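You operate a simulated robot arm through the tools that you are given. There is no shell and no other tool. Be economical: measure what you need, move in short steps, check, and stop when the job is done.

Carry out the task below with a simulated robot arm. There is one attempt and no reset: what you move stays moved.

TASK
Clear the count, shut the grey cabinet down and close the room's door.
Fine: clear before you switch off; lever on free, blue switch on fast, side hatch shut; case and carton stay in the cabinet.

The check looks at the end state, three seconds after you hand in, the way a careful person would. Anything else that was tipped, shoved, dropped, spilled or broken makes it a failure.

THE ROBOT
A 6-joint arm with a two-finger gripper on a trunk, on a base that drives. Base frame: it is fixed to the floor where the robot stands at the start and does not move with it; the origin is under the middle of the robot, x ahead of it, y to its left, z up; the surface under the hand at the start is at about z = 780. Readings come in mm, rad, newtons and seconds.
It reaches about 1298 mm from its shoulder. Its first joint turns from -2.601 to 2.601 rad. Places, roughly: black lever [1200, 200, 1200]; blue switch [1200, 600, 1100]; brown case knob [-1300, 1600, 500]; brown case latch [-1200, 1500, 500]; brown case slider [-1300, 1500, 500]; clear button [1100, 200, 1100]; control panel [1200, 400, 1100]; dark red case knob [1000, 400, 300]; dark red case latch [900, 500, 300]; dark red case slider [1000, 500, 300]; door [800, -2400, 1000]; grey case knob [1000, -100, 1000]; grey case latch [900, 0, 1000]; grey case slider [1000, 0, 1000]; red switch [1100, 600, 1100]; side hatch [1300, 700, 900]. Payload 1.57 kg.
The TCP is the grasp point between the finger pads, 21 mm short of the fingertips. In the tool frame z runs along the fingers and y along their closing line. Largest opening 70 mm; the body of the gripper starts 50 mm behind the TCP.
Orientation is that of the tool frame in the base frame, as [roll, pitch, yaw] about the fixed x, y, z axes, in that order (R = Rz(yaw) Ry(pitch) Rx(roll)). With the fingers straight down and closing along the base's y, the tool's x points along the base's -x, its y along +y and its z along -z.

THE INTERFACE
- The arm moves only by the tool send_rows. Its argument "series" is a list of rows, each a list of 6 numbers: the shift along the tool's x, y, z in mm, then the turn, a rotation vector about the tool's x, y, z in degrees. In form: [[dx, dy, dz, wx, wy, wz], ...]. A call has 1 to 10 rows; each row is the pose to reach, as a shift and turn from the pose commanded when the call began, along the tool's axes at that moment. "hand" is the opening, from 0 (shut) to 1 (fully open), set as the call begins (left out, the last holds). Each row takes 0.2 s and may step no farther than 50 mm and 0.15 rad from the row before; otherwise, or with a gripper value out of range, the whole call is refused. A pose out of reach is approached as far as the arm can. The call stops where the force on the tool passes 50 N (or 10 N more than at its start, if that is more) or the arm is blocked; 0.2 s more then pass. Each finger halts on what it meets, pressing with about 30 N; the grip force reading is that of the motor and also rises with nothing between the fingers. The clock runs only during rows and for 0.2 s after the last one: add rows that repeat a pose to give the fingers time. It gives the time, the measured TCP pose, the force on the tool (base axes), the opening and the grip force at its end, in the units of the frame above (readings bear some noise), with the torque about the TCP (base axes, N m) and any sound that the robot's microphone picked up.
- Cameras (640 x 400 px; columns grow to the right, rows downward): "scene" is now at [38.3, 166.7, 1939.4]; the picture's right is [-0.02, -1.00, 0.00], its down [-0.67, 0.01, -0.75] and it looks along [0.75, -0.01, -0.67] (base axes); focal length 252 px, centre (320, 200). "wrist" rides on the gripper at [79, 4, -81] in the tool frame; the picture's right is [-0.05, 1.00, 0.00], its down [-0.67, -0.04, -0.74] and it looks along [-0.74, -0.04, 0.67] (tool axes); focal length 256 px, centre (320, 200).
- get_image(camera): a new picture of that camera. The clock stands still meanwhile.
- move_column(by): slides the trunk up (or, below 0, down) by that many mm; the arm and the scene camera ride with it, the base frame stays. It gives what a move gives, with no picture.
- roll_base(legs): drives the robot by 1 to 6 legs, each [ahead, turn to the left] in mm and rad, along the robot's own axes; the way and the turn of a leg run together, so that a leg with both is an arc; at most 1500 mm and 3.142 rad a leg. The arm and the cameras ride along, it lands a little off, and it stops where it bumps. It gives what a move gives.
- pan_tilt(pan, tilt): turns the head with the scene camera to pan (to the left, within 2.705 rad either way) and tilt (down, from -0.506 to 1.204), counted from straight ahead of the robot. It gives what a move gives.
- pixel_to_xyz(camera, pixels): for up to 12 pixels [column, row] of the newest picture of that camera ("zoom" is the newest enlarged one), the place [x, y, z] in the base frame of the surface seen there, good to about 2 mm. The clock stands still meanwhile.
- close_up(camera, box): a new picture of the part [left, top, right, bottom] of that camera's present view, enlarged. The clock stands still meanwhile.
- hand_in(): hands the job in; it is judged then, once.

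Go step by step. Measure first, check grasps and placings, and put right what went wrong. The budget is 80 turns and 52 pictures, counting those below and the enlarged ones. Unless the task says otherwise, let go and move clear before handing in, and close with one line.

The tools are called after "Call:" by a JSON object that holds its "fn" and its "kwargs". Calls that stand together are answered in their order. send_rows: Moves the arm, as the interface text tells. Its arguments: {"type":"object","properties":{"series":{"type":"array"},"hand":{"type":"number"}},"required":["series"]} The other tools are called the same way: move_column (by) slides the trunk up or down; roll_base (legs) drives the base; pan_tilt (pan, tilt) turns the head that bears the scene camera; get_image (camera) takes a picture; pixel_to_xyz (camera, pixels) gives the place of the surface under pixels of a picture; close_up (camera, box) takes an enlarged picture of a part of a camera's view; hand_in () hands the job in.

At the start:

```text
time: 0.0
tool_pos: [778.6, 22.0, 1268.8]
tool_rot: [-3.141, -0.001, -3.14]
ft_force: [-0.3, -0.7, -0.2]
ft_torque: [0.02, 0.0, -0.03]
finger_gap: 70.0
grasp_force: 0.2
trunk travel left (down, up): [-949.0, 21.0]
robot x, y, heading: [0.1, 2.1, -0.001]
head pan, tilt: [-0.016, 0.73]
```

scene: 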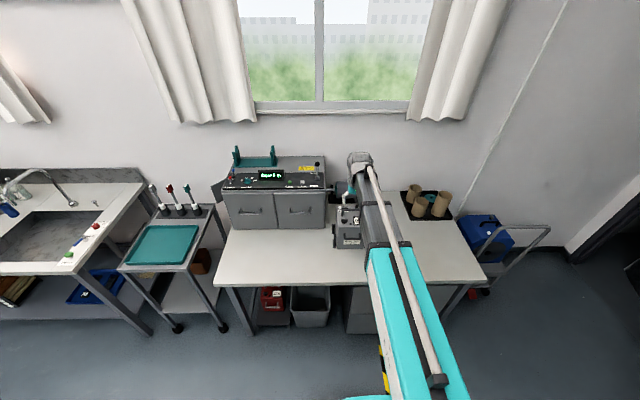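
wrist: 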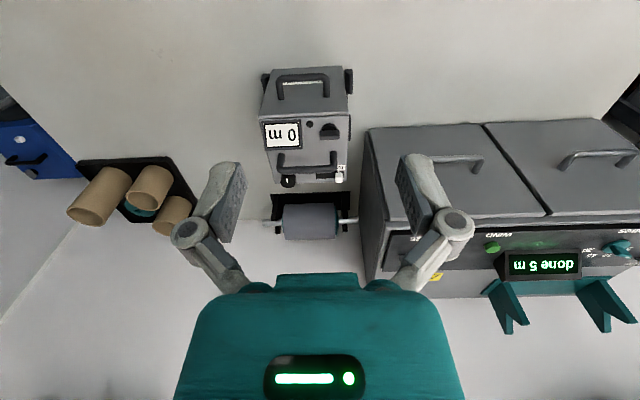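

The panel (scene px ~[270,175]) reads something like "done 5 m". I'll zoom in on the panel and the surroundings.

Call:
{"fn": "close_up", "kwargs": {"camera": "scene", "box": [210, 140, 340, 235]}}

Call:
{"fn": "close_up", "kwargs": {"camera": "wrist", "box": [360, 120, 640, 320]}}

```text
4.21 times, centred on (275, 188) of scene
```

zoom: 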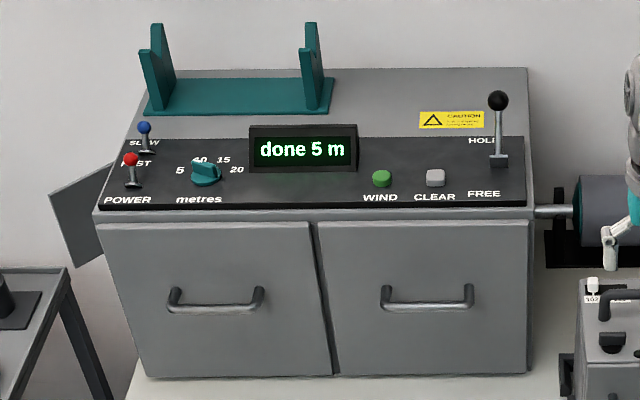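

```text
2.00 times, centred on (500, 220) of wrist
```

zoom: 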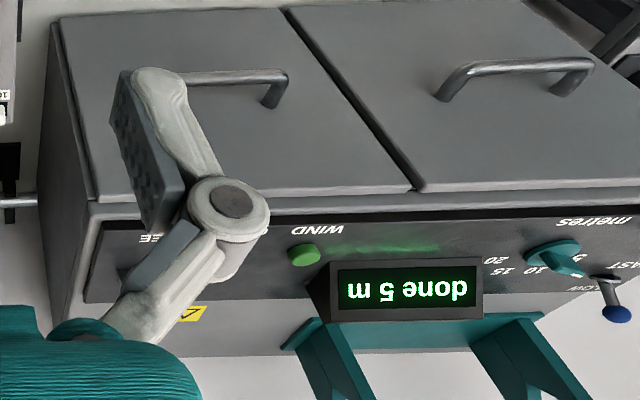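

The scene zoom shows the lever (up, toward HOLD), blue and red switches, a grey CLEAR button and the side hatch sticking out at left. I'll zoom tighter on both ends to measure.

Call:
{"fn": "close_up", "kwargs": {"camera": "scene", "box": [215, 155, 265, 186]}}

Call:
{"fn": "pixel_to_xyz", "kwargs": {"camera": "zoom", "pixels": [[320, 200], [100, 200], [200, 200], [300, 100], [300, 300], [400, 300]]}}

Call:
{"fn": "close_up", "kwargs": {"camera": "scene", "box": [280, 153, 330, 184]}}

```text
12.80 times, centred on (240, 170) of scene
```

zoom: 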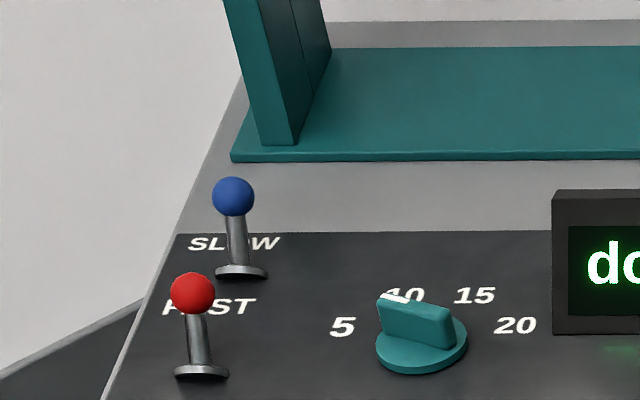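

```text
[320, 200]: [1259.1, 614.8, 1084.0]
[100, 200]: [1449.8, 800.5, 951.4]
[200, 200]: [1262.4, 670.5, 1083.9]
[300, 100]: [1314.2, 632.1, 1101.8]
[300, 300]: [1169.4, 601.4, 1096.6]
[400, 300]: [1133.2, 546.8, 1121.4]
```

```text
12.80 times, centred on (305, 168) of scene
```

zoom: 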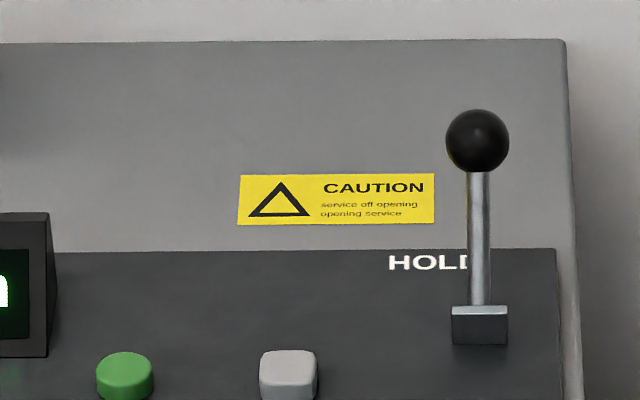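

Measure lever, clear button, panel.

Call:
{"fn": "pixel_to_xyz", "kwargs": {"camera": "zoom", "pixels": [[477, 140], [479, 200], [480, 290], [480, 312], [480, 330], [288, 362], [288, 390], [125, 365], [200, 300], [200, 390], [400, 330], [250, 140]]}}

Call:
{"fn": "close_up", "kwargs": {"camera": "scene", "box": [215, 160, 265, 191]}}

Call:
{"fn": "pixel_to_xyz", "kwargs": {"camera": "zoom", "pixels": [[232, 130], [236, 175], [240, 208], [192, 228], [198, 275], [200, 308], [300, 200], [300, 380], [415, 250], [415, 295], [530, 380], [600, 200]]}}

```text
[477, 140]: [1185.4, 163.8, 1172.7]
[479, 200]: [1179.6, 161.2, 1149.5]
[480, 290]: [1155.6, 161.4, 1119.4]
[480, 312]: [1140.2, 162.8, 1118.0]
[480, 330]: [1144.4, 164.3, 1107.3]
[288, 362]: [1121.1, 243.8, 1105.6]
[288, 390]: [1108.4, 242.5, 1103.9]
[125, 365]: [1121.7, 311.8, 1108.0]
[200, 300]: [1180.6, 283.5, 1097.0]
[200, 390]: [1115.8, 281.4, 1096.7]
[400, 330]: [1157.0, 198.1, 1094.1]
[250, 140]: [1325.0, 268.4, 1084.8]
```

```text
12.80 times, centred on (240, 176) of scene
```

zoom: 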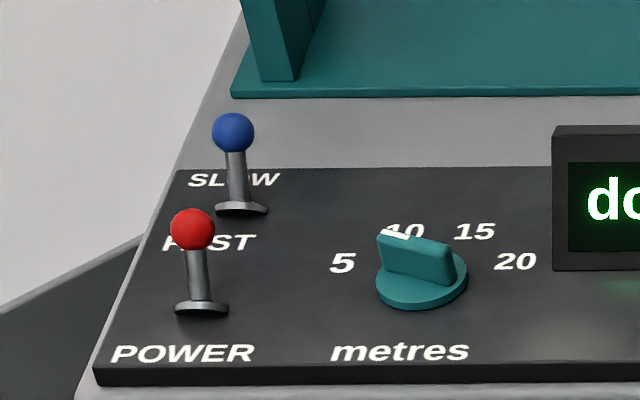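

```text
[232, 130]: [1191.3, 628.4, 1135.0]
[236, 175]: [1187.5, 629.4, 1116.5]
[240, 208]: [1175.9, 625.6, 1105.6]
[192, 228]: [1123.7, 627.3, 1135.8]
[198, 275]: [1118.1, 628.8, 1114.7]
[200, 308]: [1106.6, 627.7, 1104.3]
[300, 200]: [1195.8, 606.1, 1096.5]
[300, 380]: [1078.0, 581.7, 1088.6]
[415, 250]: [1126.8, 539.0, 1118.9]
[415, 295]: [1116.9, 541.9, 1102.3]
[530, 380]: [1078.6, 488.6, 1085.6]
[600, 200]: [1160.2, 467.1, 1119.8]
```

Panel top is at z≈1096. The clear button is about [1114,243,1107], and the lever and both switches lean +x (HOLD / SLOW / power on), so each needs pulling toward -x. First I move above the CLEAR button with fingers shut.

Call:
{"fn": "send_rows", "kwargs": {"hand": 0, "series": [[-37.3, 24.6, 0, 0, 0, 0], [-74.6, 49.2, 0, 0, 0, 0], [-111.9, 73.8, 0, 0, 0, 0], [-149.2, 98.4, 0, 0, 0, 0], [-186.5, 123, 0, 0, 0, 0], [-223.8, 147.6, 0, 0, 0, 0], [-261, 172, 0, 0, 0, 0], [-298, 196.5, 0, 0, 0, 0], [-335.4, 221, 0, 0, 0, 0], [-335.4, 221, 45, 0, 0, 0]]}}

Call:
{"fn": "get_image", "kwargs": {"camera": "wrist"}}

Call:
{"fn": "get_image", "kwargs": {"camera": "scene"}}

```text
time: 2.2
tool_pos: [1115.0, 239.5, 1268.3]
tool_rot: [3.141, -0.001, 3.141]
ft_force: [0.2, -0.6, -0.8]
ft_torque: [0.04, -0.01, -0.03]
finger_gap: 0.0
grasp_force: 28.7
out of reach, approached as far as the arm can: row 10
trunk travel left (down, up): [-949.0, 21.0]
robot x, y, heading: [-1.3, 0.3, -0.003]
head pan, tilt: [-0.016, 0.73]
```

```text
44 pictures are left
```

wrist: 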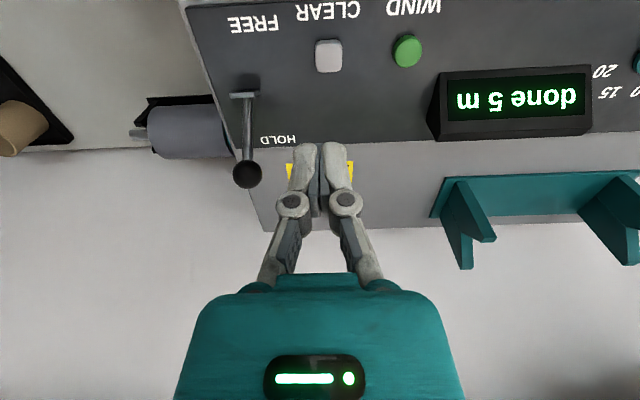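

```text
43 pictures are left
```

scene: 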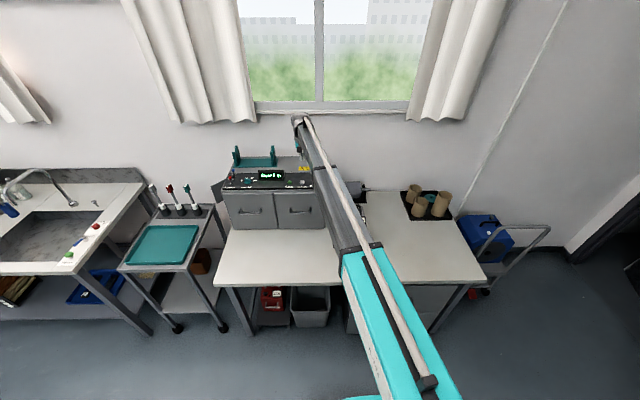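

Row 10 is out of reach because the shoulder is high. I'll raise the hand relative to the trunk, then lower the trunk.

Call:
{"fn": "send_rows", "kwargs": {"series": [[0, 0, -50, 0, 0, 0], [0, 0, -100, 0, 0, 0], [0, 0, -150, 0, 0, 0], [0, 0, -200, 0, 0, 0]]}}

Call:
{"fn": "move_column", "kwargs": {"by": -300}}

Call:
{"fn": "get_image", "kwargs": {"camera": "wrist"}}

Call:
{"fn": "get_image", "kwargs": {"camera": "scene"}}

```text
time: 3.2
tool_pos: [1115.2, 238.4, 1267.8]
tool_rot: [3.141, 0.002, 3.141]
ft_force: [0.1, 0.3, -0.3]
ft_torque: [0.01, -0.04, 0.02]
finger_gap: 0.1
grasp_force: 28.9
out of reach, approached as far as the arm can: row 1, 2, 3, 4
trunk travel left (down, up): [-949.0, 21.0]
robot x, y, heading: [0.4, 2.6, 0.002]
head pan, tilt: [-0.016, 0.73]
```

```text
time: 4.9
tool_pos: [1106.9, 237.0, 1117.0]
tool_rot: [3.137, 0.027, -3.141]
ft_force: [-12.6, -2.2, 114.2]
ft_torque: [0.01, 0.63, 0.07]
finger_gap: 6.1
grasp_force: 28.6
trunk travel left (down, up): [-781.0, 189.0]
robot x, y, heading: [1.9, 1.5, -0.005]
head pan, tilt: [-0.016, 0.73]
heard: click
stopped: the force on the tool passed its limit at 308 N (the readings are from after the stop); the commanded pose is now the measured one
```

```text
42 pictures are left
```

wrist: 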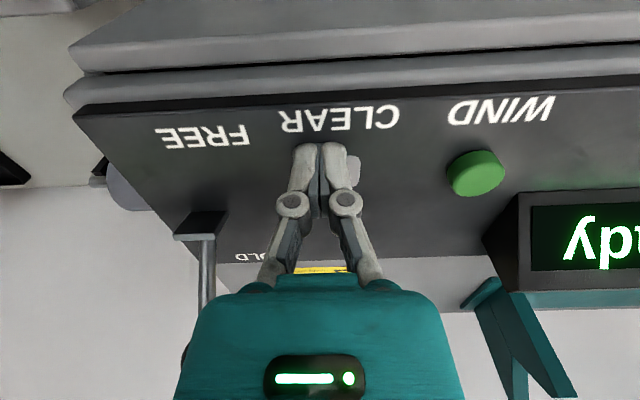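

```text
41 pictures are left
```

scene: 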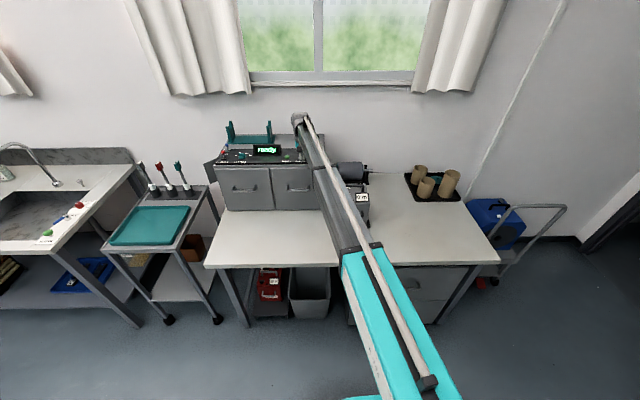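

The upward rows failed, so the trunk drop pressed CLEAR harder than intended (308 N peak). It clicked and the display now reads "ready", so the count is cleared. I shouldn't have chained those two moves. I'll raise the trunk to clear the panel.

Call:
{"fn": "move_column", "kwargs": {"by": 140}}

Call:
{"fn": "close_up", "kwargs": {"camera": "scene", "box": [210, 120, 340, 215]}}

```text
time: 6.6
tool_pos: [1122.1, 240.1, 1238.9]
tool_rot: [3.138, 0.015, 3.14]
ft_force: [-1.2, 0.5, 0.3]
ft_torque: [-0.02, 0.02, 0.01]
finger_gap: 0.0
grasp_force: 28.7
trunk travel left (down, up): [-921.0, 49.0]
robot x, y, heading: [1.5, -1.2, 0.001]
head pan, tilt: [-0.016, 0.73]
```

```text
4.21 times, centred on (275, 168) of scene
```

zoom: 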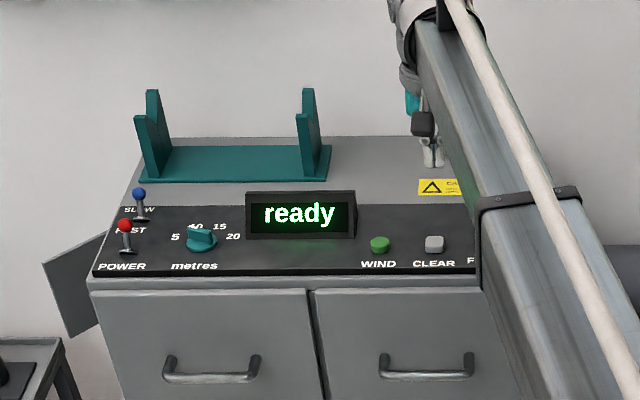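

CLEAR is intact and the panel is otherwise unchanged. I'll retract the hand toward the robot, then measure the table edge and surroundings so I can park closer, in front of the panel's left part.

Call:
{"fn": "send_rows", "kwargs": {"series": [[50, 0, 0, 0, 0, 0], [100, 0, 0, 0, 0, 0], [150, 0, 0, 0, 0, 0], [200, 0, 0, 0, 0, 0], [250, 0, 0, 0, 0, 0], [300, 0, 0, 0, 0, 0], [345, 0, -20, 0, 0, 0], [390, 0, -40, 0, 0, 0], [435, 0, -60, 0, 0, 0], [480, 0, -80, 0, 0, 0]]}}

Call:
{"fn": "pan_tilt", "kwargs": {"pan": 0.3, "tilt": 0.9}}

Call:
{"fn": "get_image", "kwargs": {"camera": "scene"}}

```text
time: 8.8
tool_pos: [639.4, 241.2, 1240.3]
tool_rot: [3.139, 0.016, 3.14]
ft_force: [-0.2, 0.0, -0.8]
ft_torque: [0.0, 0.0, 0.0]
finger_gap: 0.0
grasp_force: 28.7
out of reach, approached as far as the arm can: row 5, 6, 7, 8, 9, 10
trunk travel left (down, up): [-921.0, 49.0]
robot x, y, heading: [-0.9, -3.3, 0.001]
head pan, tilt: [-0.016, 0.73]
```

```text
time: 9.6
tool_pos: [641.3, 241.0, 1239.5]
tool_rot: [3.139, 0.016, 3.141]
ft_force: [0.0, 0.1, -0.8]
ft_torque: [0.0, 0.01, -0.01]
finger_gap: 0.1
grasp_force: 28.7
trunk travel left (down, up): [-921.0, 49.0]
robot x, y, heading: [1.9, -1.2, 0.001]
head pan, tilt: [0.3, 0.901]
```

```text
39 pictures are left
```

scene: 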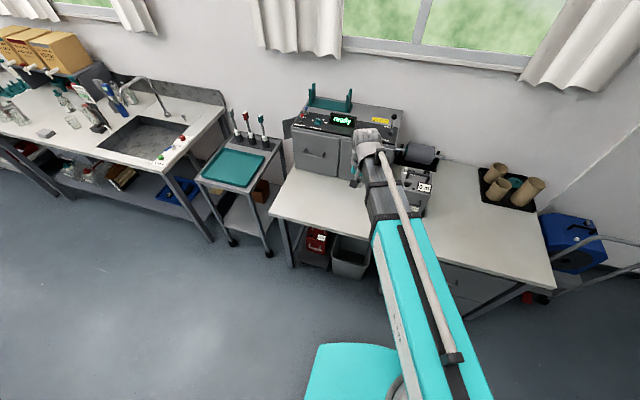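

Now measure the table's front edge, trolley corners, floor and base outline.

Call:
{"fn": "pixel_to_xyz", "kwargs": {"camera": "scene", "pixels": [[270, 214], [370, 238], [550, 287], [232, 243], [270, 255], [247, 188], [198, 178], [280, 140], [288, 265], [350, 345], [310, 370], [345, 272]]}}

Call:
{"fn": "close_up", "kwargs": {"camera": "scene", "box": [230, 90, 430, 215]}}

```text
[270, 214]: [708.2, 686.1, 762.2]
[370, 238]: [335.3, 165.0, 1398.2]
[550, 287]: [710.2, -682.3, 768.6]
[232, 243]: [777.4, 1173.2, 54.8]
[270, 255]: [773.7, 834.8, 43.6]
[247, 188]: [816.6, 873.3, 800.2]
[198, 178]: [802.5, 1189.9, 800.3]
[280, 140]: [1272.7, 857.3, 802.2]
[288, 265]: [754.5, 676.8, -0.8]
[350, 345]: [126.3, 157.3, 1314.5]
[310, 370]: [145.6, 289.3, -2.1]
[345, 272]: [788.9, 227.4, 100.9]
```

```text
3.20 times, centred on (330, 152) of scene
```

zoom: 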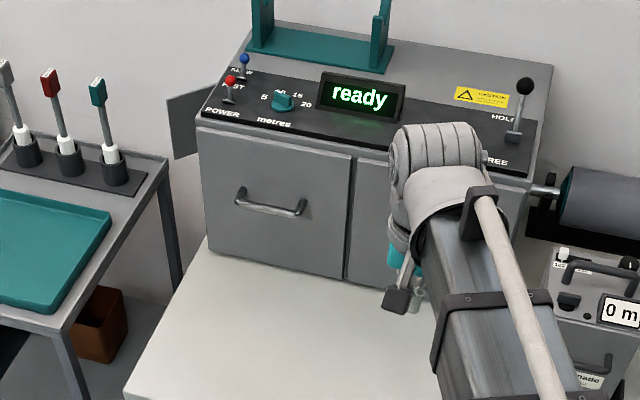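

Table edge is x≈708 (y -682…686), trolley spans y≈860–1190. I'll measure the hatch, then drive the base to about (280, 420), same heading.

Call:
{"fn": "pixel_to_xyz", "kwargs": {"camera": "zoom", "pixels": [[170, 102], [176, 155], [200, 90], [195, 145], [185, 125], [210, 90], [200, 130], [205, 240], [345, 275], [240, 35], [525, 86], [230, 80]]}}

Call:
{"fn": "roll_base", "kwargs": {"legs": [[0, 0.987], [504, 0], [0, -0.987]]}}

Call:
{"fn": "get_image", "kwargs": {"camera": "scene"}}

```text
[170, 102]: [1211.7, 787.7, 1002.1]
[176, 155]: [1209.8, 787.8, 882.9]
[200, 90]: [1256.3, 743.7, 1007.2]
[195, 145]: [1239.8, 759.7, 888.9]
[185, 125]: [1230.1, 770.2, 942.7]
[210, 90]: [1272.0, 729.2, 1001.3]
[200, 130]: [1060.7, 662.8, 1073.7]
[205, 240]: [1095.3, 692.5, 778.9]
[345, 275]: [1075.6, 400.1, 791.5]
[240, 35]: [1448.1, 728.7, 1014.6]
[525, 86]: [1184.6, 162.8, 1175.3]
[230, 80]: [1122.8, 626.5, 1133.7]
```

```text
time: 20.5
tool_pos: [909.8, 672.4, 1239.3]
tool_rot: [3.138, 0.015, -3.124]
ft_force: [-0.3, -0.4, 0.0]
ft_torque: [0.01, 0.0, -0.01]
finger_gap: 0.0
grasp_force: 29.2
trunk travel left (down, up): [-921.0, 49.0]
robot x, y, heading: [274.4, 446.3, 0.025]
head pan, tilt: [0.3, 0.901]
```

```text
37 pictures are left
```

scene: 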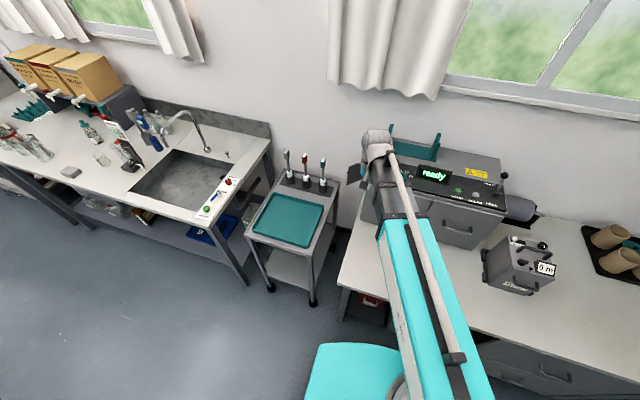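

The hatch is half open: its free edge is at ≈[1211,788], hinge at ≈[1310,690], and it shuts by pushing toward -y. Next I bring the closed fingers above the gap between the red and blue switches, first correcting yaw.

Call:
{"fn": "send_rows", "kwargs": {"series": [[-42, -8, 0, 0, 0, 1.0], [-84, -15, 0, 0, 0, 1.0], [-126, -23, 0, 0, 0, 1.0], [-168, -30, 0, 0, 0, 1.0], [-208, -38, 0, 0, 0, 1.0], [-247.5, -49, 0, 0, 0, 1.0], [-247.5, -49, 40, 0, 0, 1.0]]}}

Call:
{"fn": "get_image", "kwargs": {"camera": "wrist"}}

Call:
{"fn": "close_up", "kwargs": {"camera": "scene", "box": [260, 110, 420, 210]}}

```text
time: 22.1
tool_pos: [1156.9, 628.5, 1239.3]
tool_rot: [3.138, 0.016, -3.141]
ft_force: [-0.6, 0.0, 0.5]
ft_torque: [-0.04, 0.01, 0.03]
finger_gap: 0.4
grasp_force: 28.8
out of reach, approached as far as the arm can: row 7
trunk travel left (down, up): [-921.0, 49.0]
robot x, y, heading: [271.4, 447.0, 0.029]
head pan, tilt: [0.3, 0.901]
```

```text
36 pictures are left
```

wrist: 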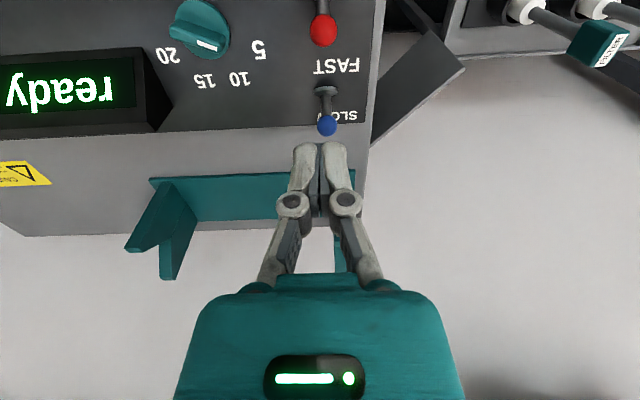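

```text
4.00 times, centred on (340, 160) of scene
```

zoom: 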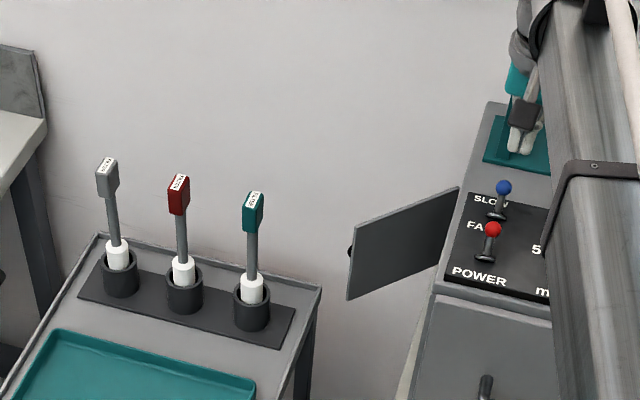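

Vertical motion clearly comes from the trunk (row 7 refused, both up and down). I'll lower the trunk 70 mm and check alignment in the gap between the switches.

Call:
{"fn": "move_column", "kwargs": {"by": -70}}

Call:
{"fn": "get_image", "kwargs": {"camera": "wrist"}}

Call:
{"fn": "close_up", "kwargs": {"camera": "scene", "box": [360, 115, 410, 146]}}

```text
time: 23.2
tool_pos: [1157.2, 628.4, 1169.6]
tool_rot: [3.138, 0.017, -3.14]
ft_force: [-0.3, -0.4, -0.1]
ft_torque: [0.02, -0.01, -0.01]
finger_gap: 0.0
grasp_force: 28.6
trunk travel left (down, up): [-851.0, 119.0]
robot x, y, heading: [272.4, 446.3, 0.026]
head pan, tilt: [0.3, 0.901]
```

```text
34 pictures are left
```

wrist: 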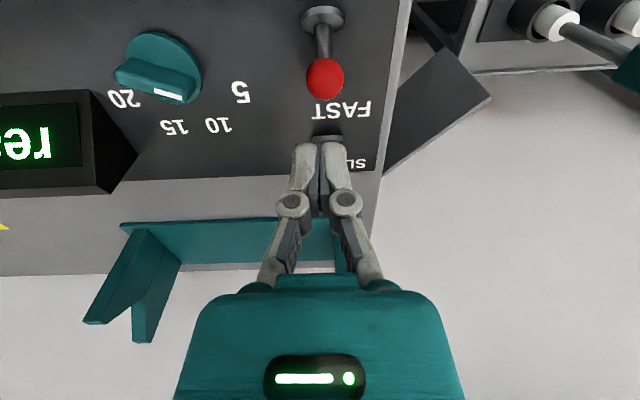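

```text
12.80 times, centred on (385, 130) of scene
```

zoom: 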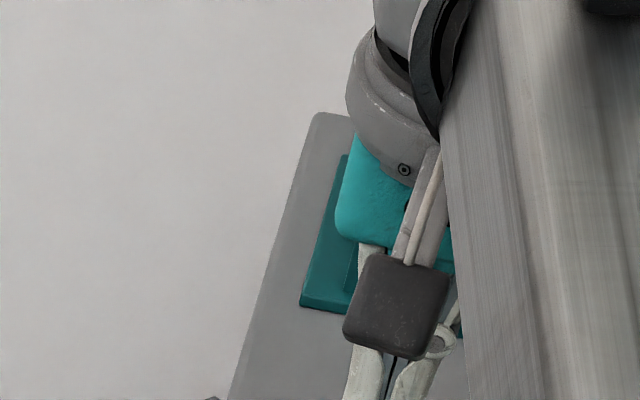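

Alignment agrees: the red ball computes to x≈1127–1131, y≈630, with the fingers at x 1157 between the switches. Lower another 36 mm, so the tips reach z≈1112.

Call:
{"fn": "move_column", "kwargs": {"by": -36}}

Call:
{"fn": "get_image", "kwargs": {"camera": "wrist"}}

```text
time: 24.0
tool_pos: [1156.6, 628.8, 1133.9]
tool_rot: [3.139, 0.015, 3.141]
ft_force: [0.2, -0.3, 0.0]
ft_torque: [0.02, 0.01, -0.03]
finger_gap: 0.0
grasp_force: 28.7
trunk travel left (down, up): [-815.0, 155.0]
robot x, y, heading: [276.4, 443.4, 0.026]
head pan, tilt: [0.3, 0.901]
```

```text
32 pictures are left
```

wrist: 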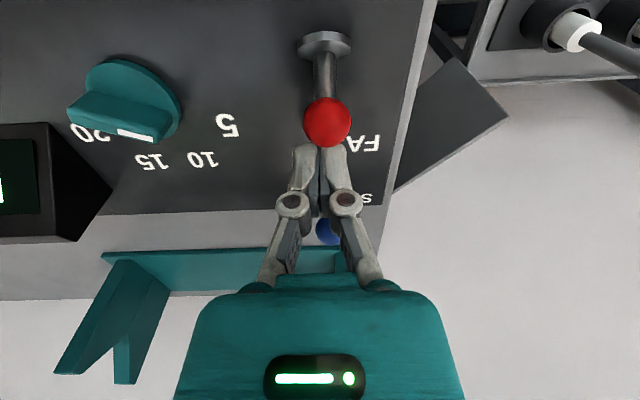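

The fingertips are in the gap, the red ball is in front of them at [327,122], and blue sits behind. Pull toward -x in small steps to flip the power switch.

Call:
{"fn": "send_rows", "kwargs": {"series": [[10, 0, 0, 0, 0, 0], [20, 0, 0, 0, 0, 0], [30, 0, 0, 0, 0, 0], [40, 0, 0, 0, 0, 0], [50, 0, 0, 0, 0, 0], [58, 0, 0, 0, 0, 0]]}}

Call:
{"fn": "get_image", "kwargs": {"camera": "wrist"}}

```text
time: 25.2
tool_pos: [1119.8, 628.7, 1133.6]
tool_rot: [3.138, 0.033, 3.14]
ft_force: [9.8, -0.4, 9.4]
ft_torque: [-0.09, -0.1, -0.04]
finger_gap: 0.2
grasp_force: 28.8
trunk travel left (down, up): [-815.0, 155.0]
robot x, y, heading: [272.5, 445.3, 0.028]
head pan, tilt: [0.3, 0.901]
stopped in row 5: the force on the tool passed its limit at 62 N (the readings are from after the stop); the commanded pose is now the measured one
```

```text
31 pictures are left
```

wrist: 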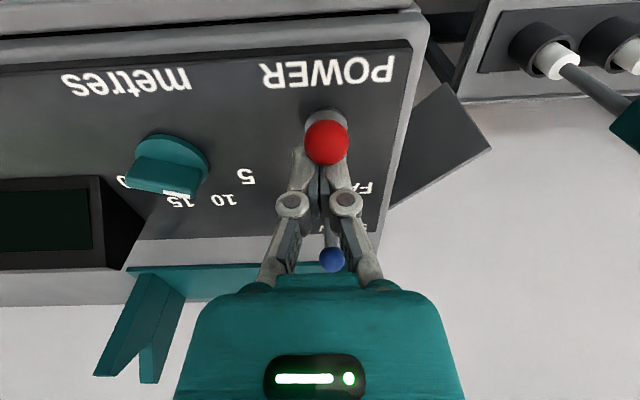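

The display at [50,215] looks dark and the red ball is now just past vertical. The tip probably caught the stem low down (62 N). I'll back off slightly and look before deciding whether to push further.

Call:
{"fn": "send_rows", "kwargs": {"series": [[-8, 0, 0, 0, 0, 0], [-16, 0, 0, 0, 0, 0]]}}

Call:
{"fn": "move_column", "kwargs": {"by": 12}}

Call:
{"fn": "get_image", "kwargs": {"camera": "wrist"}}

```text
time: 25.8
tool_pos: [1133.7, 628.2, 1133.7]
tool_rot: [3.135, 0.03, 3.139]
ft_force: [0.6, -0.9, -1.1]
ft_torque: [0.05, -0.01, 0.03]
finger_gap: 0.2
grasp_force: 29.1
trunk travel left (down, up): [-815.0, 155.0]
robot x, y, heading: [272.5, 446.3, 0.029]
head pan, tilt: [0.3, 0.901]
```

```text
time: 26.4
tool_pos: [1134.4, 628.7, 1146.1]
tool_rot: [3.136, 0.03, 3.14]
ft_force: [0.3, 0.7, 0.4]
ft_torque: [0.0, -0.04, -0.01]
finger_gap: 0.1
grasp_force: 28.2
trunk travel left (down, up): [-827.0, 143.0]
robot x, y, heading: [272.3, 444.6, 0.029]
head pan, tilt: [0.3, 0.901]
```

```text
30 pictures are left
```

wrist: 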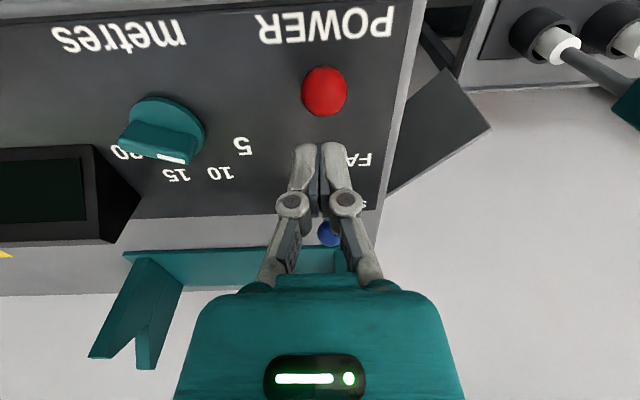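

Display is off. To confirm the red switch is fully thrown, I'll measure its ball and the disc.

Call:
{"fn": "pixel_to_xyz", "kwargs": {"camera": "wrist", "pixels": [[324, 90], [324, 72], [324, 112], [329, 235], [50, 180]]}}

Call:
{"fn": "close_up", "kwargs": {"camera": "scene", "box": [345, 145, 425, 195]}}

```text
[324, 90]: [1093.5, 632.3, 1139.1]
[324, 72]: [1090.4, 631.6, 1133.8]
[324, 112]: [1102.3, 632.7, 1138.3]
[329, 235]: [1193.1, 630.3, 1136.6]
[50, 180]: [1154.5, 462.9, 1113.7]
```

```text
8.00 times, centred on (385, 170) of scene
```

zoom: 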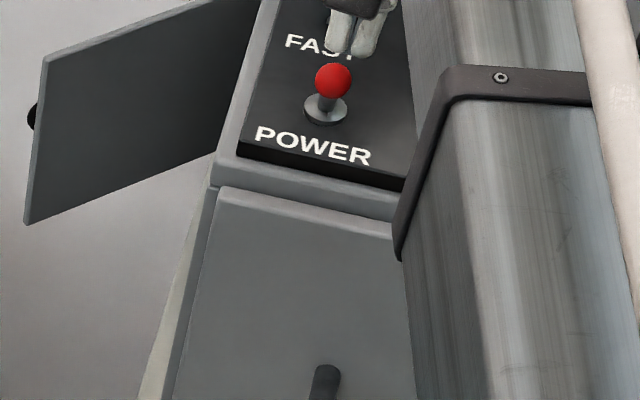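

Red ball is now at x≈1098 (was 1131) and the display is dark, so power is off and the switch is resting against its stop. Next is blue: raise, move beyond it to x≈1228, and check clearance to the tray posts.

Call:
{"fn": "move_column", "kwargs": {"by": 50}}

Call:
{"fn": "send_rows", "kwargs": {"series": [[-32, 0, 0, 0, 0, 0], [-64, 0, 0, 0, 0, 0], [-94, 1.5, 0, 0, 0, 0]]}}

Call:
{"fn": "get_image", "kwargs": {"camera": "wrist"}}

Call:
{"fn": "close_up", "kwargs": {"camera": "scene", "box": [345, 105, 425, 155]}}

```text
time: 27.3
tool_pos: [1134.0, 628.5, 1196.5]
tool_rot: [3.136, 0.029, 3.139]
ft_force: [0.5, -0.5, 0.0]
ft_torque: [0.03, -0.01, 0.01]
finger_gap: 0.0
grasp_force: 28.2
trunk travel left (down, up): [-877.0, 93.0]
robot x, y, heading: [272.5, 443.9, 0.025]
head pan, tilt: [0.3, 0.901]
```

```text
time: 28.1
tool_pos: [1229.5, 629.4, 1194.1]
tool_rot: [3.137, 0.03, 3.138]
ft_force: [-0.1, -0.4, 0.5]
ft_torque: [0.0, 0.05, -0.04]
finger_gap: 0.0
grasp_force: 28.4
trunk travel left (down, up): [-877.0, 93.0]
robot x, y, heading: [272.3, 446.0, 0.028]
head pan, tilt: [0.3, 0.901]
```

```text
28 pictures are left
```

wrist: 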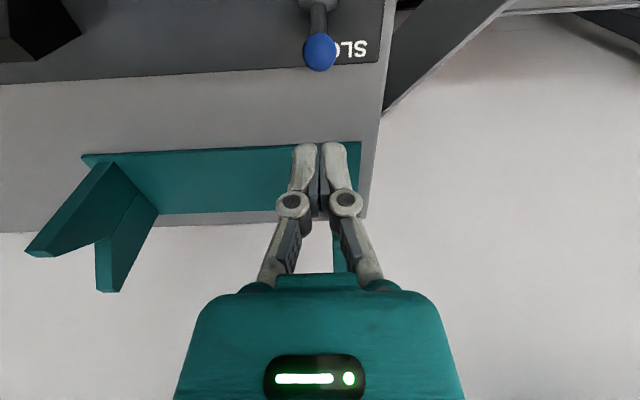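

```text
8.00 times, centred on (385, 130) of scene
```

zoom: 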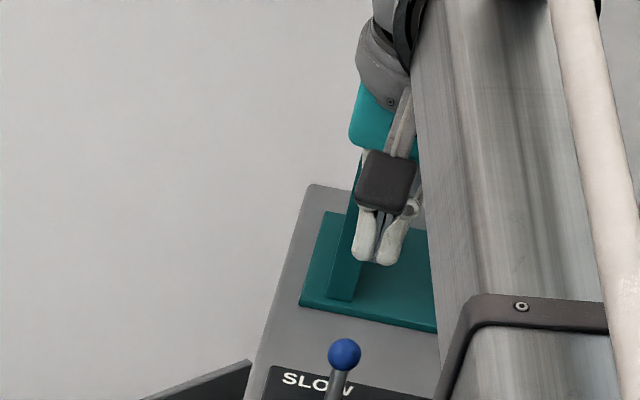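

I'll measure the tray's front edge, the near post and the blue ball before lowering.

Call:
{"fn": "pixel_to_xyz", "kwargs": {"camera": "wrist", "pixels": [[200, 158], [339, 262], [110, 175], [40, 250], [320, 45], [319, 20], [315, 5]]}}

Call:
{"fn": "pixel_to_xyz", "kwargs": {"camera": "zoom", "pixels": [[345, 270], [342, 296], [350, 200], [358, 165]]}}

```text
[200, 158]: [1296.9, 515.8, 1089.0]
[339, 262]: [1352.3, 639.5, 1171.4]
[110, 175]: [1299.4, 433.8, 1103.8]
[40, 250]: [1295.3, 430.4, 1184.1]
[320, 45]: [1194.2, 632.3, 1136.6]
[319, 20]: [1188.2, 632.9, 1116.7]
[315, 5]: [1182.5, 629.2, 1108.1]
```

```text
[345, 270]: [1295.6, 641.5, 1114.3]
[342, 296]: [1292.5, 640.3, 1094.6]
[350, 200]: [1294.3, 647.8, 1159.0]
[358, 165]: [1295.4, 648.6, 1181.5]
```

Posts begin at x≈1292, well clear of the fingers at 1229. Lower 50 mm, then pull blue toward -x.

Call:
{"fn": "move_column", "kwargs": {"by": -48}}

Call:
{"fn": "send_rows", "kwargs": {"series": [[10, 1.5, 0, 0, 0, 0], [20, 1.5, 0, 0, 0, 0], [30, 1.5, 0, 0, 0, 0], [36, 1.5, 0, 0, 0, 0], [42, 1.5, 0, 0, 0, 0], [48, 1.5, 0, 0, 0, 0]]}}

Call:
{"fn": "get_image", "kwargs": {"camera": "wrist"}}

```text
time: 29.0
tool_pos: [1227.9, 629.7, 1147.7]
tool_rot: [3.137, 0.03, 3.139]
ft_force: [-1.1, 0.0, -0.9]
ft_torque: [0.02, -0.02, 0.0]
finger_gap: 0.0
grasp_force: 28.3
trunk travel left (down, up): [-829.0, 141.0]
robot x, y, heading: [271.0, 443.6, 0.023]
head pan, tilt: [0.3, 0.901]
```

```text
time: 30.4
tool_pos: [1185.2, 630.8, 1145.9]
tool_rot: [3.135, 0.038, 3.137]
ft_force: [33.5, 0.5, 15.5]
ft_torque: [0.03, -0.45, -0.05]
finger_gap: 6.0
grasp_force: 29.1
trunk travel left (down, up): [-829.0, 141.0]
robot x, y, heading: [272.6, 447.1, 0.024]
head pan, tilt: [0.3, 0.901]
```

```text
26 pictures are left
```

wrist: 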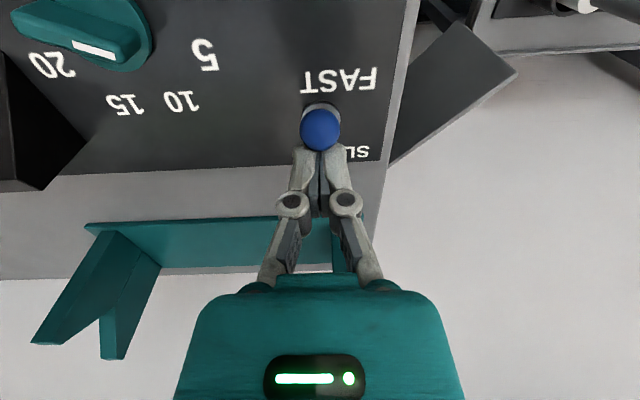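

The blue ball at [320,130] moved over toward FAST, with the finger pressing 33 N. Back off, raise and check.

Call:
{"fn": "send_rows", "kwargs": {"series": [[-10, 0, 0, 0, 0, 0], [-25, 0, 0, 0, 0, 0], [-25, 0, 0, 0, 0, 0]]}}

Call:
{"fn": "move_column", "kwargs": {"by": 60}}

Call:
{"fn": "get_image", "kwargs": {"camera": "wrist"}}

```text
time: 31.2
tool_pos: [1202.8, 632.4, 1148.2]
tool_rot: [3.138, 0.03, 3.14]
ft_force: [-0.6, 0.1, -0.5]
ft_torque: [-0.02, 0.03, 0.01]
finger_gap: 0.1
grasp_force: 27.8
trunk travel left (down, up): [-829.0, 141.0]
robot x, y, heading: [270.8, 445.6, 0.022]
head pan, tilt: [0.3, 0.901]
```

```text
time: 32.2
tool_pos: [1204.8, 631.1, 1207.3]
tool_rot: [3.135, 0.028, 3.14]
ft_force: [0.7, -0.2, 0.3]
ft_torque: [-0.01, 0.01, -0.01]
finger_gap: 0.2
grasp_force: 28.3
trunk travel left (down, up): [-889.0, 81.0]
robot x, y, heading: [274.1, 440.9, 0.028]
head pan, tilt: [0.3, 0.901]
```

```text
25 pictures are left
```

wrist: 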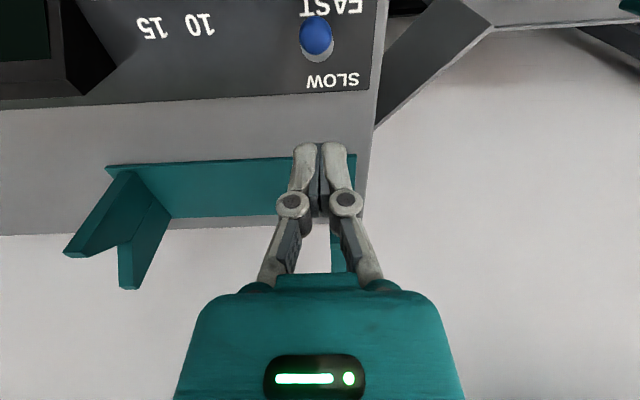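

Blue now leans toward FAST. Next the lever: raise, then traverse to x≈1228, y≈163 behind the lever.

Call:
{"fn": "pixel_to_xyz", "kwargs": {"camera": "wrist", "pixels": [[316, 35], [318, 55]]}}

Call:
{"fn": "move_column", "kwargs": {"by": 35}}

Call:
{"fn": "send_rows", "kwargs": {"series": [[-3, -47, 0, 0, 0, 0], [-5, -94, 0, 0, 0, 0], [-8, -141, 0, 0, 0, 0], [-10, -188, 0, 0, 0, 0], [-13, -235, 0, 0, 0, 0], [-15, -282, 0, 0, 0, 0], [-18, -329, 0, 0, 0, 0], [-20, -376, 0, 0, 0, 0], [-23, -423, 0, 0, 0, 0], [-25, -468, 0, 0, 0, 0]]}}

Call:
{"fn": "get_image", "kwargs": {"camera": "wrist"}}

```text
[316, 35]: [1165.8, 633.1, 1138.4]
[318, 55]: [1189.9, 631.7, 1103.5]
```

```text
time: 33.0
tool_pos: [1203.4, 632.7, 1242.5]
tool_rot: [3.135, 0.029, 3.139]
ft_force: [0.0, 0.2, 0.6]
ft_torque: [-0.01, 0.02, -0.02]
finger_gap: 0.3
grasp_force: 29.0
trunk travel left (down, up): [-924.0, 46.0]
robot x, y, heading: [270.6, 441.4, 0.024]
head pan, tilt: [0.3, 0.901]
```

```text
time: 35.2
tool_pos: [1230.1, 162.8, 1242.9]
tool_rot: [3.135, 0.029, 3.14]
ft_force: [0.2, 0.4, -0.1]
ft_torque: [0.01, 0.02, -0.02]
finger_gap: 0.3
grasp_force: 29.0
out of reach, approached as far as the arm can: row 4, 9
trunk travel left (down, up): [-924.0, 46.0]
robot x, y, heading: [270.1, 443.1, 0.027]
head pan, tilt: [0.3, 0.901]
```

```text
24 pictures are left
```

wrist: 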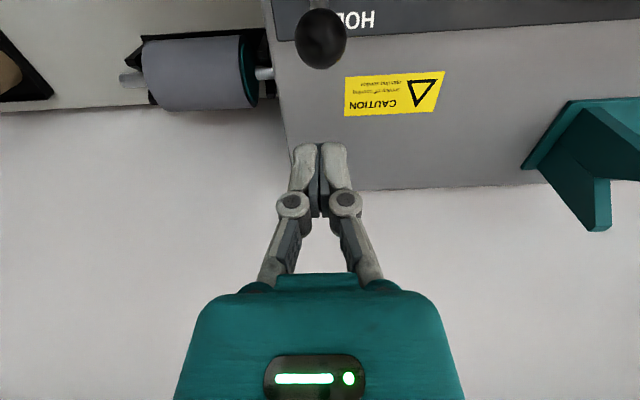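

Fingers are aligned behind the lever ball ([320,40]). Lower 72 mm and pull toward -x.

Call:
{"fn": "move_column", "kwargs": {"by": -72}}

Call:
{"fn": "send_rows", "kwargs": {"series": [[12, 0, 0, 0, 0, 0], [24, 0, 0, 0, 0, 0], [36, 0, 0, 0, 0, 0], [48, 0, 0, 0, 0, 0], [60, 0, 0, 0, 0, 0], [72, 0, 0, 0, 0, 0], [82, 0, 0, 0, 0, 0], [90, 0, 0, 0, 0, 0], [97, 0, 0, 0, 0, 0], [103, 0, 0, 0, 0, 0]]}}

Call:
{"fn": "get_image", "kwargs": {"camera": "wrist"}}

```text
time: 36.3
tool_pos: [1229.5, 164.2, 1170.7]
tool_rot: [3.138, 0.027, 3.138]
ft_force: [0.3, -0.5, -0.2]
ft_torque: [0.0, -0.06, -0.01]
finger_gap: 0.0
grasp_force: 28.3
trunk travel left (down, up): [-852.0, 118.0]
robot x, y, heading: [273.5, 442.1, 0.031]
head pan, tilt: [0.3, 0.901]
```

```text
time: 38.5
tool_pos: [1129.2, 164.2, 1170.3]
tool_rot: [3.138, 0.032, 3.14]
ft_force: [10.9, -0.2, 7.8]
ft_torque: [-0.05, -0.19, -0.02]
finger_gap: 6.1
grasp_force: 28.3
out of reach, approached as far as the arm can: row 9, 10
trunk travel left (down, up): [-852.0, 118.0]
robot x, y, heading: [270.8, 444.5, 0.022]
head pan, tilt: [0.3, 0.901]
```

```text
23 pictures are left
```

wrist: 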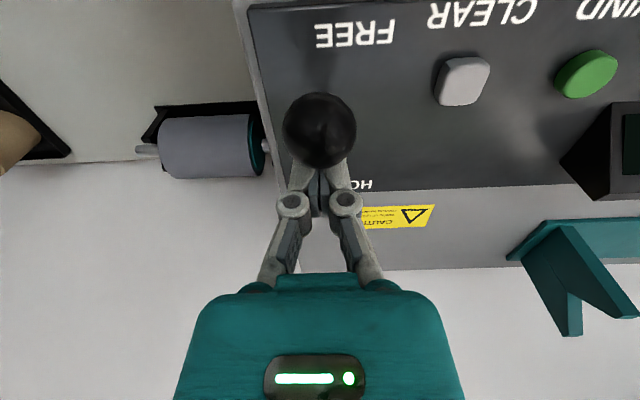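

The lever followed with about 11 N. I'll measure the ball to see whether it has fully thrown, and step a little further.

Call:
{"fn": "send_rows", "kwargs": {"series": [[6, 0, 0, 0, 0, 0], [12, 0, 0, 0, 0, 0], [18, 0, 0, 0, 0, 0]]}}

Call:
{"fn": "get_image", "kwargs": {"camera": "wrist"}}

Call:
{"fn": "pixel_to_xyz", "kwargs": {"camera": "wrist", "pixels": [[320, 130], [320, 110]]}}

```text
time: 38.9
tool_pos: [1127.8, 162.6, 1170.5]
tool_rot: [3.138, 0.045, -3.141]
ft_force: [12.8, -0.3, 9.6]
ft_torque: [0.16, -0.2, 0.11]
finger_gap: 6.1
grasp_force: 28.1
trunk travel left (down, up): [-852.0, 118.0]
robot x, y, heading: [268.7, 444.8, 0.025]
head pan, tilt: [0.3, 0.901]
stopped in row 2: the force on the tool passed its limit at 56 N (the readings are from after the stop); the commanded pose is now the measured one
```

```text
22 pictures are left
```

wrist: 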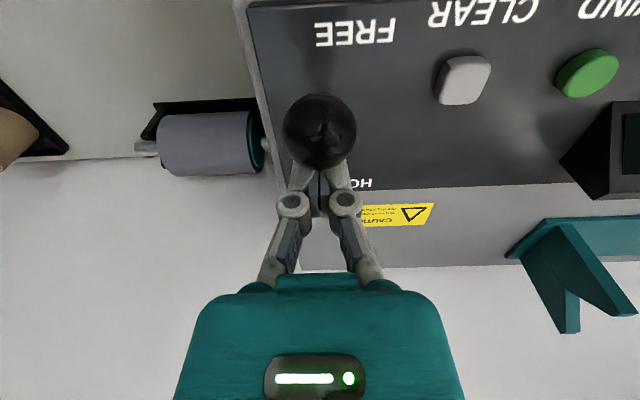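

```text
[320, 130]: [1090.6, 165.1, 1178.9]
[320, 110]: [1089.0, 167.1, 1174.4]
```

The lever ball went from x≈1193 to ≈1098 and is against its FREE stop. I'll back off, raise clear and retract over the table.

Call:
{"fn": "send_rows", "kwargs": {"series": [[-12, 0, 0, 0, 0, 0], [-25, 0, 0, 0, 0, 0], [-25, 0, 0, 0, 0, 0]]}}

Call:
{"fn": "move_column", "kwargs": {"by": 80}}

Call:
{"fn": "get_image", "kwargs": {"camera": "wrist"}}

Call:
{"fn": "send_rows", "kwargs": {"series": [[45, 15, 0, 0, 0, 0], [90, 30, 0, 0, 0, 0], [135, 45, 0, 0, 0, 0], [180, 60, 0, 0, 0, 0], [220, 85, 0, 0, 0, 0], [250, 120, 0, 0, 0, 0], [270, 160, 0, 0, 0, 0], [280, 200, 0, 0, 0, 0], [280, 240, 0, 0, 0, 0], [280, 280, 0, 0, 0, 0]]}}

Call:
{"fn": "get_image", "kwargs": {"camera": "scene"}}

```text
time: 39.7
tool_pos: [1150.5, 164.2, 1170.6]
tool_rot: [3.136, 0.04, 3.138]
ft_force: [0.7, 0.5, -0.1]
ft_torque: [0.0, -0.04, 0.0]
finger_gap: 0.0
grasp_force: 28.2
trunk travel left (down, up): [-852.0, 118.0]
robot x, y, heading: [272.1, 444.5, 0.026]
head pan, tilt: [0.3, 0.901]
```

```text
time: 40.9
tool_pos: [1150.7, 163.9, 1250.1]
tool_rot: [3.138, 0.043, -3.142]
ft_force: [-0.4, -0.9, 0.5]
ft_torque: [0.0, -0.01, 0.0]
finger_gap: 0.1
grasp_force: 28.9
trunk travel left (down, up): [-932.0, 38.0]
robot x, y, heading: [271.8, 446.0, 0.023]
head pan, tilt: [0.3, 0.901]
```

```text
21 pictures are left
```

wrist: 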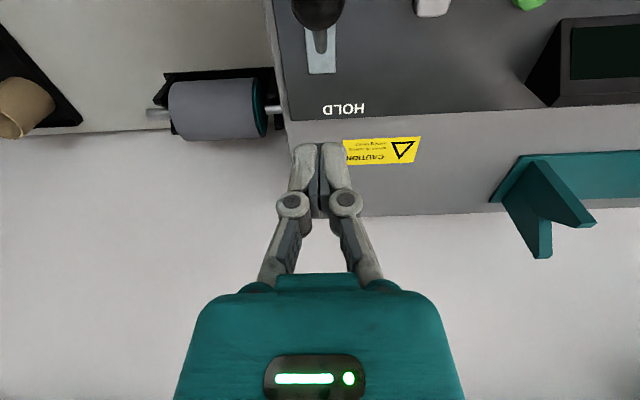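

```text
time: 43.1
tool_pos: [872.3, 446.1, 1250.6]
tool_rot: [3.139, 0.041, 3.14]
ft_force: [0.5, -0.6, -0.6]
ft_torque: [0.01, 0.01, -0.02]
finger_gap: 0.0
grasp_force: 28.8
out of reach, approached as far as the arm can: row 2, 3, 4, 5, 6, 7, 8, 9, 10
trunk travel left (down, up): [-932.0, 38.0]
robot x, y, heading: [267.5, 443.8, 0.03]
head pan, tilt: [0.3, 0.901]
```

```text
20 pictures are left
```

scene: 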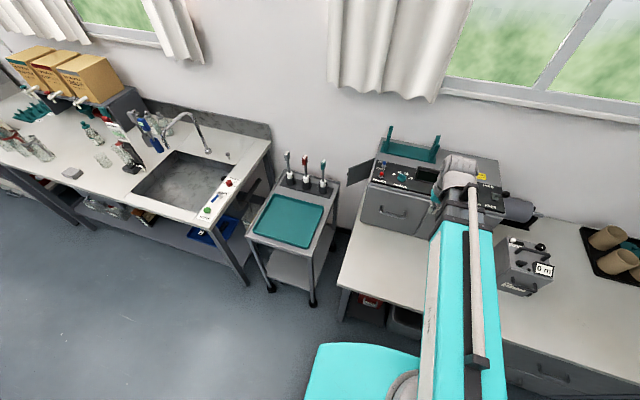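

Now measure brushes, hatch (with knob) and the beam's height above the hand.

Call:
{"fn": "close_up", "kwargs": {"camera": "scene", "box": [270, 120, 430, 220]}}

Call:
{"fn": "pixel_to_xyz", "kwargs": {"camera": "zoom", "pixels": [[215, 165], [222, 250], [222, 210], [70, 130], [142, 142], [345, 140], [315, 205], [315, 282], [420, 165], [380, 215], [310, 162], [400, 182]]}}

Call:
{"fn": "pixel_to_xyz", "kwargs": {"camera": "scene", "pixels": [[445, 215], [465, 212], [437, 240], [470, 240], [458, 165], [440, 195], [432, 300], [460, 320]]}}

```text
4.00 times, centred on (350, 170) of scene
```

zoom: 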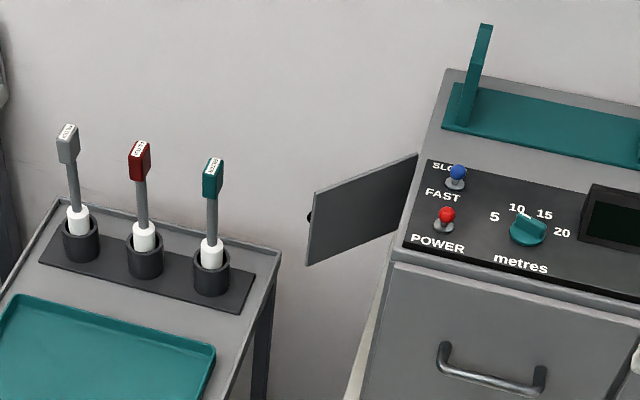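

```text
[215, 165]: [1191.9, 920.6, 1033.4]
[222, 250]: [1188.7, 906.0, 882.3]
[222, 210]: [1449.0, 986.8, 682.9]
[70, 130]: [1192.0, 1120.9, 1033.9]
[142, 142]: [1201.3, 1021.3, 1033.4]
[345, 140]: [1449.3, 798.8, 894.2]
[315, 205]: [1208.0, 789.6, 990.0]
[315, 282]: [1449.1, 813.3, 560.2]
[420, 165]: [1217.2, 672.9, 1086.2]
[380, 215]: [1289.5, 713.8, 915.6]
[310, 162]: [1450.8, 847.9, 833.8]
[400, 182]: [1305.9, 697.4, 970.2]
```

```text
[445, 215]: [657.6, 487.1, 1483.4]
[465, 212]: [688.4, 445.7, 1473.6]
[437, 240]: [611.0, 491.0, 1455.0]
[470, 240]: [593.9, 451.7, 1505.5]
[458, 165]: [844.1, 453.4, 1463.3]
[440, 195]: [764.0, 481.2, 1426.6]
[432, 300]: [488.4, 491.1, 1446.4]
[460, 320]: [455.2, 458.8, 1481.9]
```

Brush tops are at z≈1040 (y≥905), hatch z 883–1005, hinge ≈[1310,693]. I'll move the base left to y≈760 so the beam passes beside the machine rather than over its switches.

Call:
{"fn": "roll_base", "kwargs": {"legs": [[0, 1.545], [316, 0], [0, -1.571]]}}

```text
time: 56.9
tool_pos: [872.8, 748.0, 1250.0]
tool_rot: [3.138, 0.042, 3.098]
ft_force: [-0.6, -0.3, 0.7]
ft_torque: [0.03, -0.04, -0.01]
finger_gap: 0.0
grasp_force: 28.1
trunk travel left (down, up): [-932.0, 38.0]
robot x, y, heading: [272.2, 776.7, -0.014]
head pan, tilt: [0.3, 0.901]
```

Turn the hand a quarter so its thin side faces the machine (tool x toward +y).

Call:
{"fn": "send_rows", "kwargs": {"series": [[0, 0, 0, 0, 0, 8.5], [0, 0, 0, 0, 0, 17], [0, 0, 0, 0, 0, 25.5], [0, 0, 0, 0, 0, 34], [0, 0, 0, 0, 0, 42.5], [0, 0, 0, 0, 0, 51], [0, 0, 0, 0, 0, 59.5], [0, 0, 0, 0, 0, 68], [0, 0, 0, 0, 0, 76.5], [0, 0, 0, 0, 0, 85]]}}

```text
time: 59.1
tool_pos: [874.6, 749.6, 1250.6]
tool_rot: [3.1, 0.001, 1.609]
ft_force: [0.4, -0.1, 0.4]
ft_torque: [-0.05, -0.01, 0.01]
finger_gap: 0.3
grasp_force: 29.2
trunk travel left (down, up): [-932.0, 38.0]
robot x, y, heading: [274.4, 775.4, -0.021]
head pan, tilt: [0.3, 0.901]
```

Call:
{"fn": "send_rows", "kwargs": {"series": [[3, 44, 0, 0, 0, 2.2], [7, 88, 0, 0, 0, 2.2], [10, 132, 0, 0, 0, 2.2], [13, 176, 0, 0, 0, 2.2], [17, 220, 0, 0, 0, 2.2], [20, 264, 0, 0, 0, 2.2], [23, 308, 0, 0, 0, 2.2], [27, 352, 0, 0, 0, 2.2], [30, 394, 0, 0, 0, 2.2]]}}

Call:
{"fn": "get_image", "kwargs": {"camera": "wrist"}}

Call:
{"fn": "get_image", "kwargs": {"camera": "scene"}}

```text
time: 61.1
tool_pos: [1270.2, 794.6, 1249.3]
tool_rot: [3.101, -0.002, 1.576]
ft_force: [0.1, -0.6, -0.6]
ft_torque: [0.03, 0.02, 0.03]
finger_gap: 0.1
grasp_force: 28.8
out of reach, approached as far as the arm can: row 3, 4, 5, 6, 7, 8, 9
trunk travel left (down, up): [-932.0, 38.0]
robot x, y, heading: [273.7, 772.7, -0.02]
head pan, tilt: [0.3, 0.901]
```

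```text
18 pictures are left
```

wrist: 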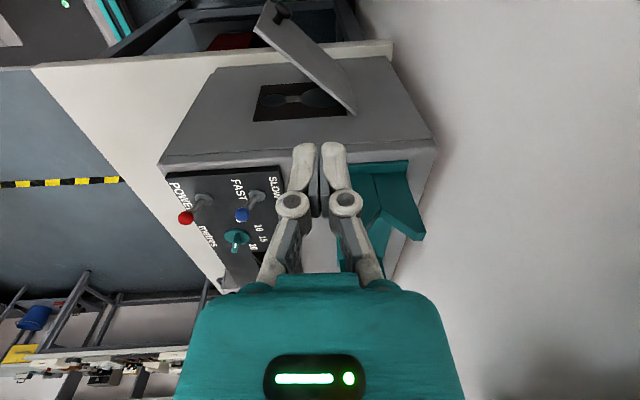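

```text
17 pictures are left
```

scene: 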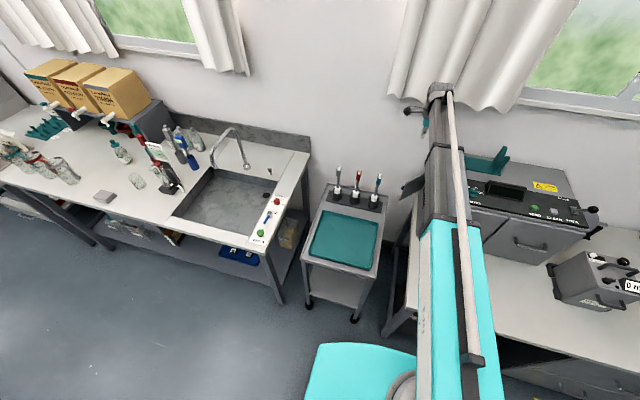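

The wrist view shows the hatch and its opening at [300,100]; the fingers are behind its outer side. Lower in stages.

Call:
{"fn": "move_column", "kwargs": {"by": -150}}

Call:
{"fn": "get_image", "kwargs": {"camera": "wrist"}}

Call:
{"fn": "pixel_to_xyz", "kwargs": {"camera": "wrist", "pixels": [[320, 60], [300, 20], [340, 100], [280, 100], [355, 80]]}}

```text
time: 62.8
tool_pos: [1268.8, 793.6, 1101.4]
tool_rot: [3.1, -0.001, 1.572]
ft_force: [-0.3, 0.1, 0.3]
ft_torque: [0.01, 0.01, -0.04]
finger_gap: 0.2
grasp_force: 28.6
trunk travel left (down, up): [-782.0, 188.0]
robot x, y, heading: [274.0, 776.3, -0.018]
head pan, tilt: [0.3, 0.901]
```

```text
16 pictures are left
```

wrist: 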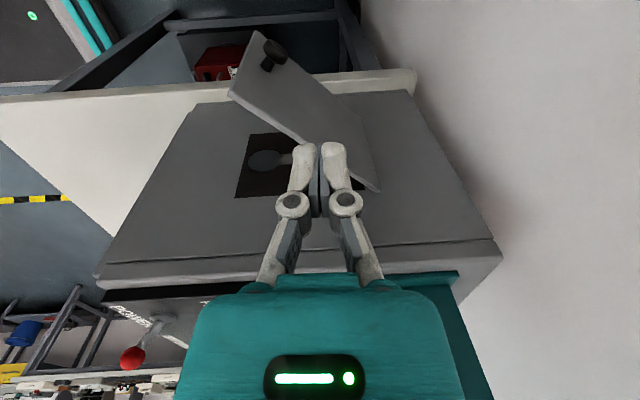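

```text
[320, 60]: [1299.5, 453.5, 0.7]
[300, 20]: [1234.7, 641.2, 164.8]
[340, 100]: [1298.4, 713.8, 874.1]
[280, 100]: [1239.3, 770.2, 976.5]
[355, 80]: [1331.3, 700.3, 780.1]
```

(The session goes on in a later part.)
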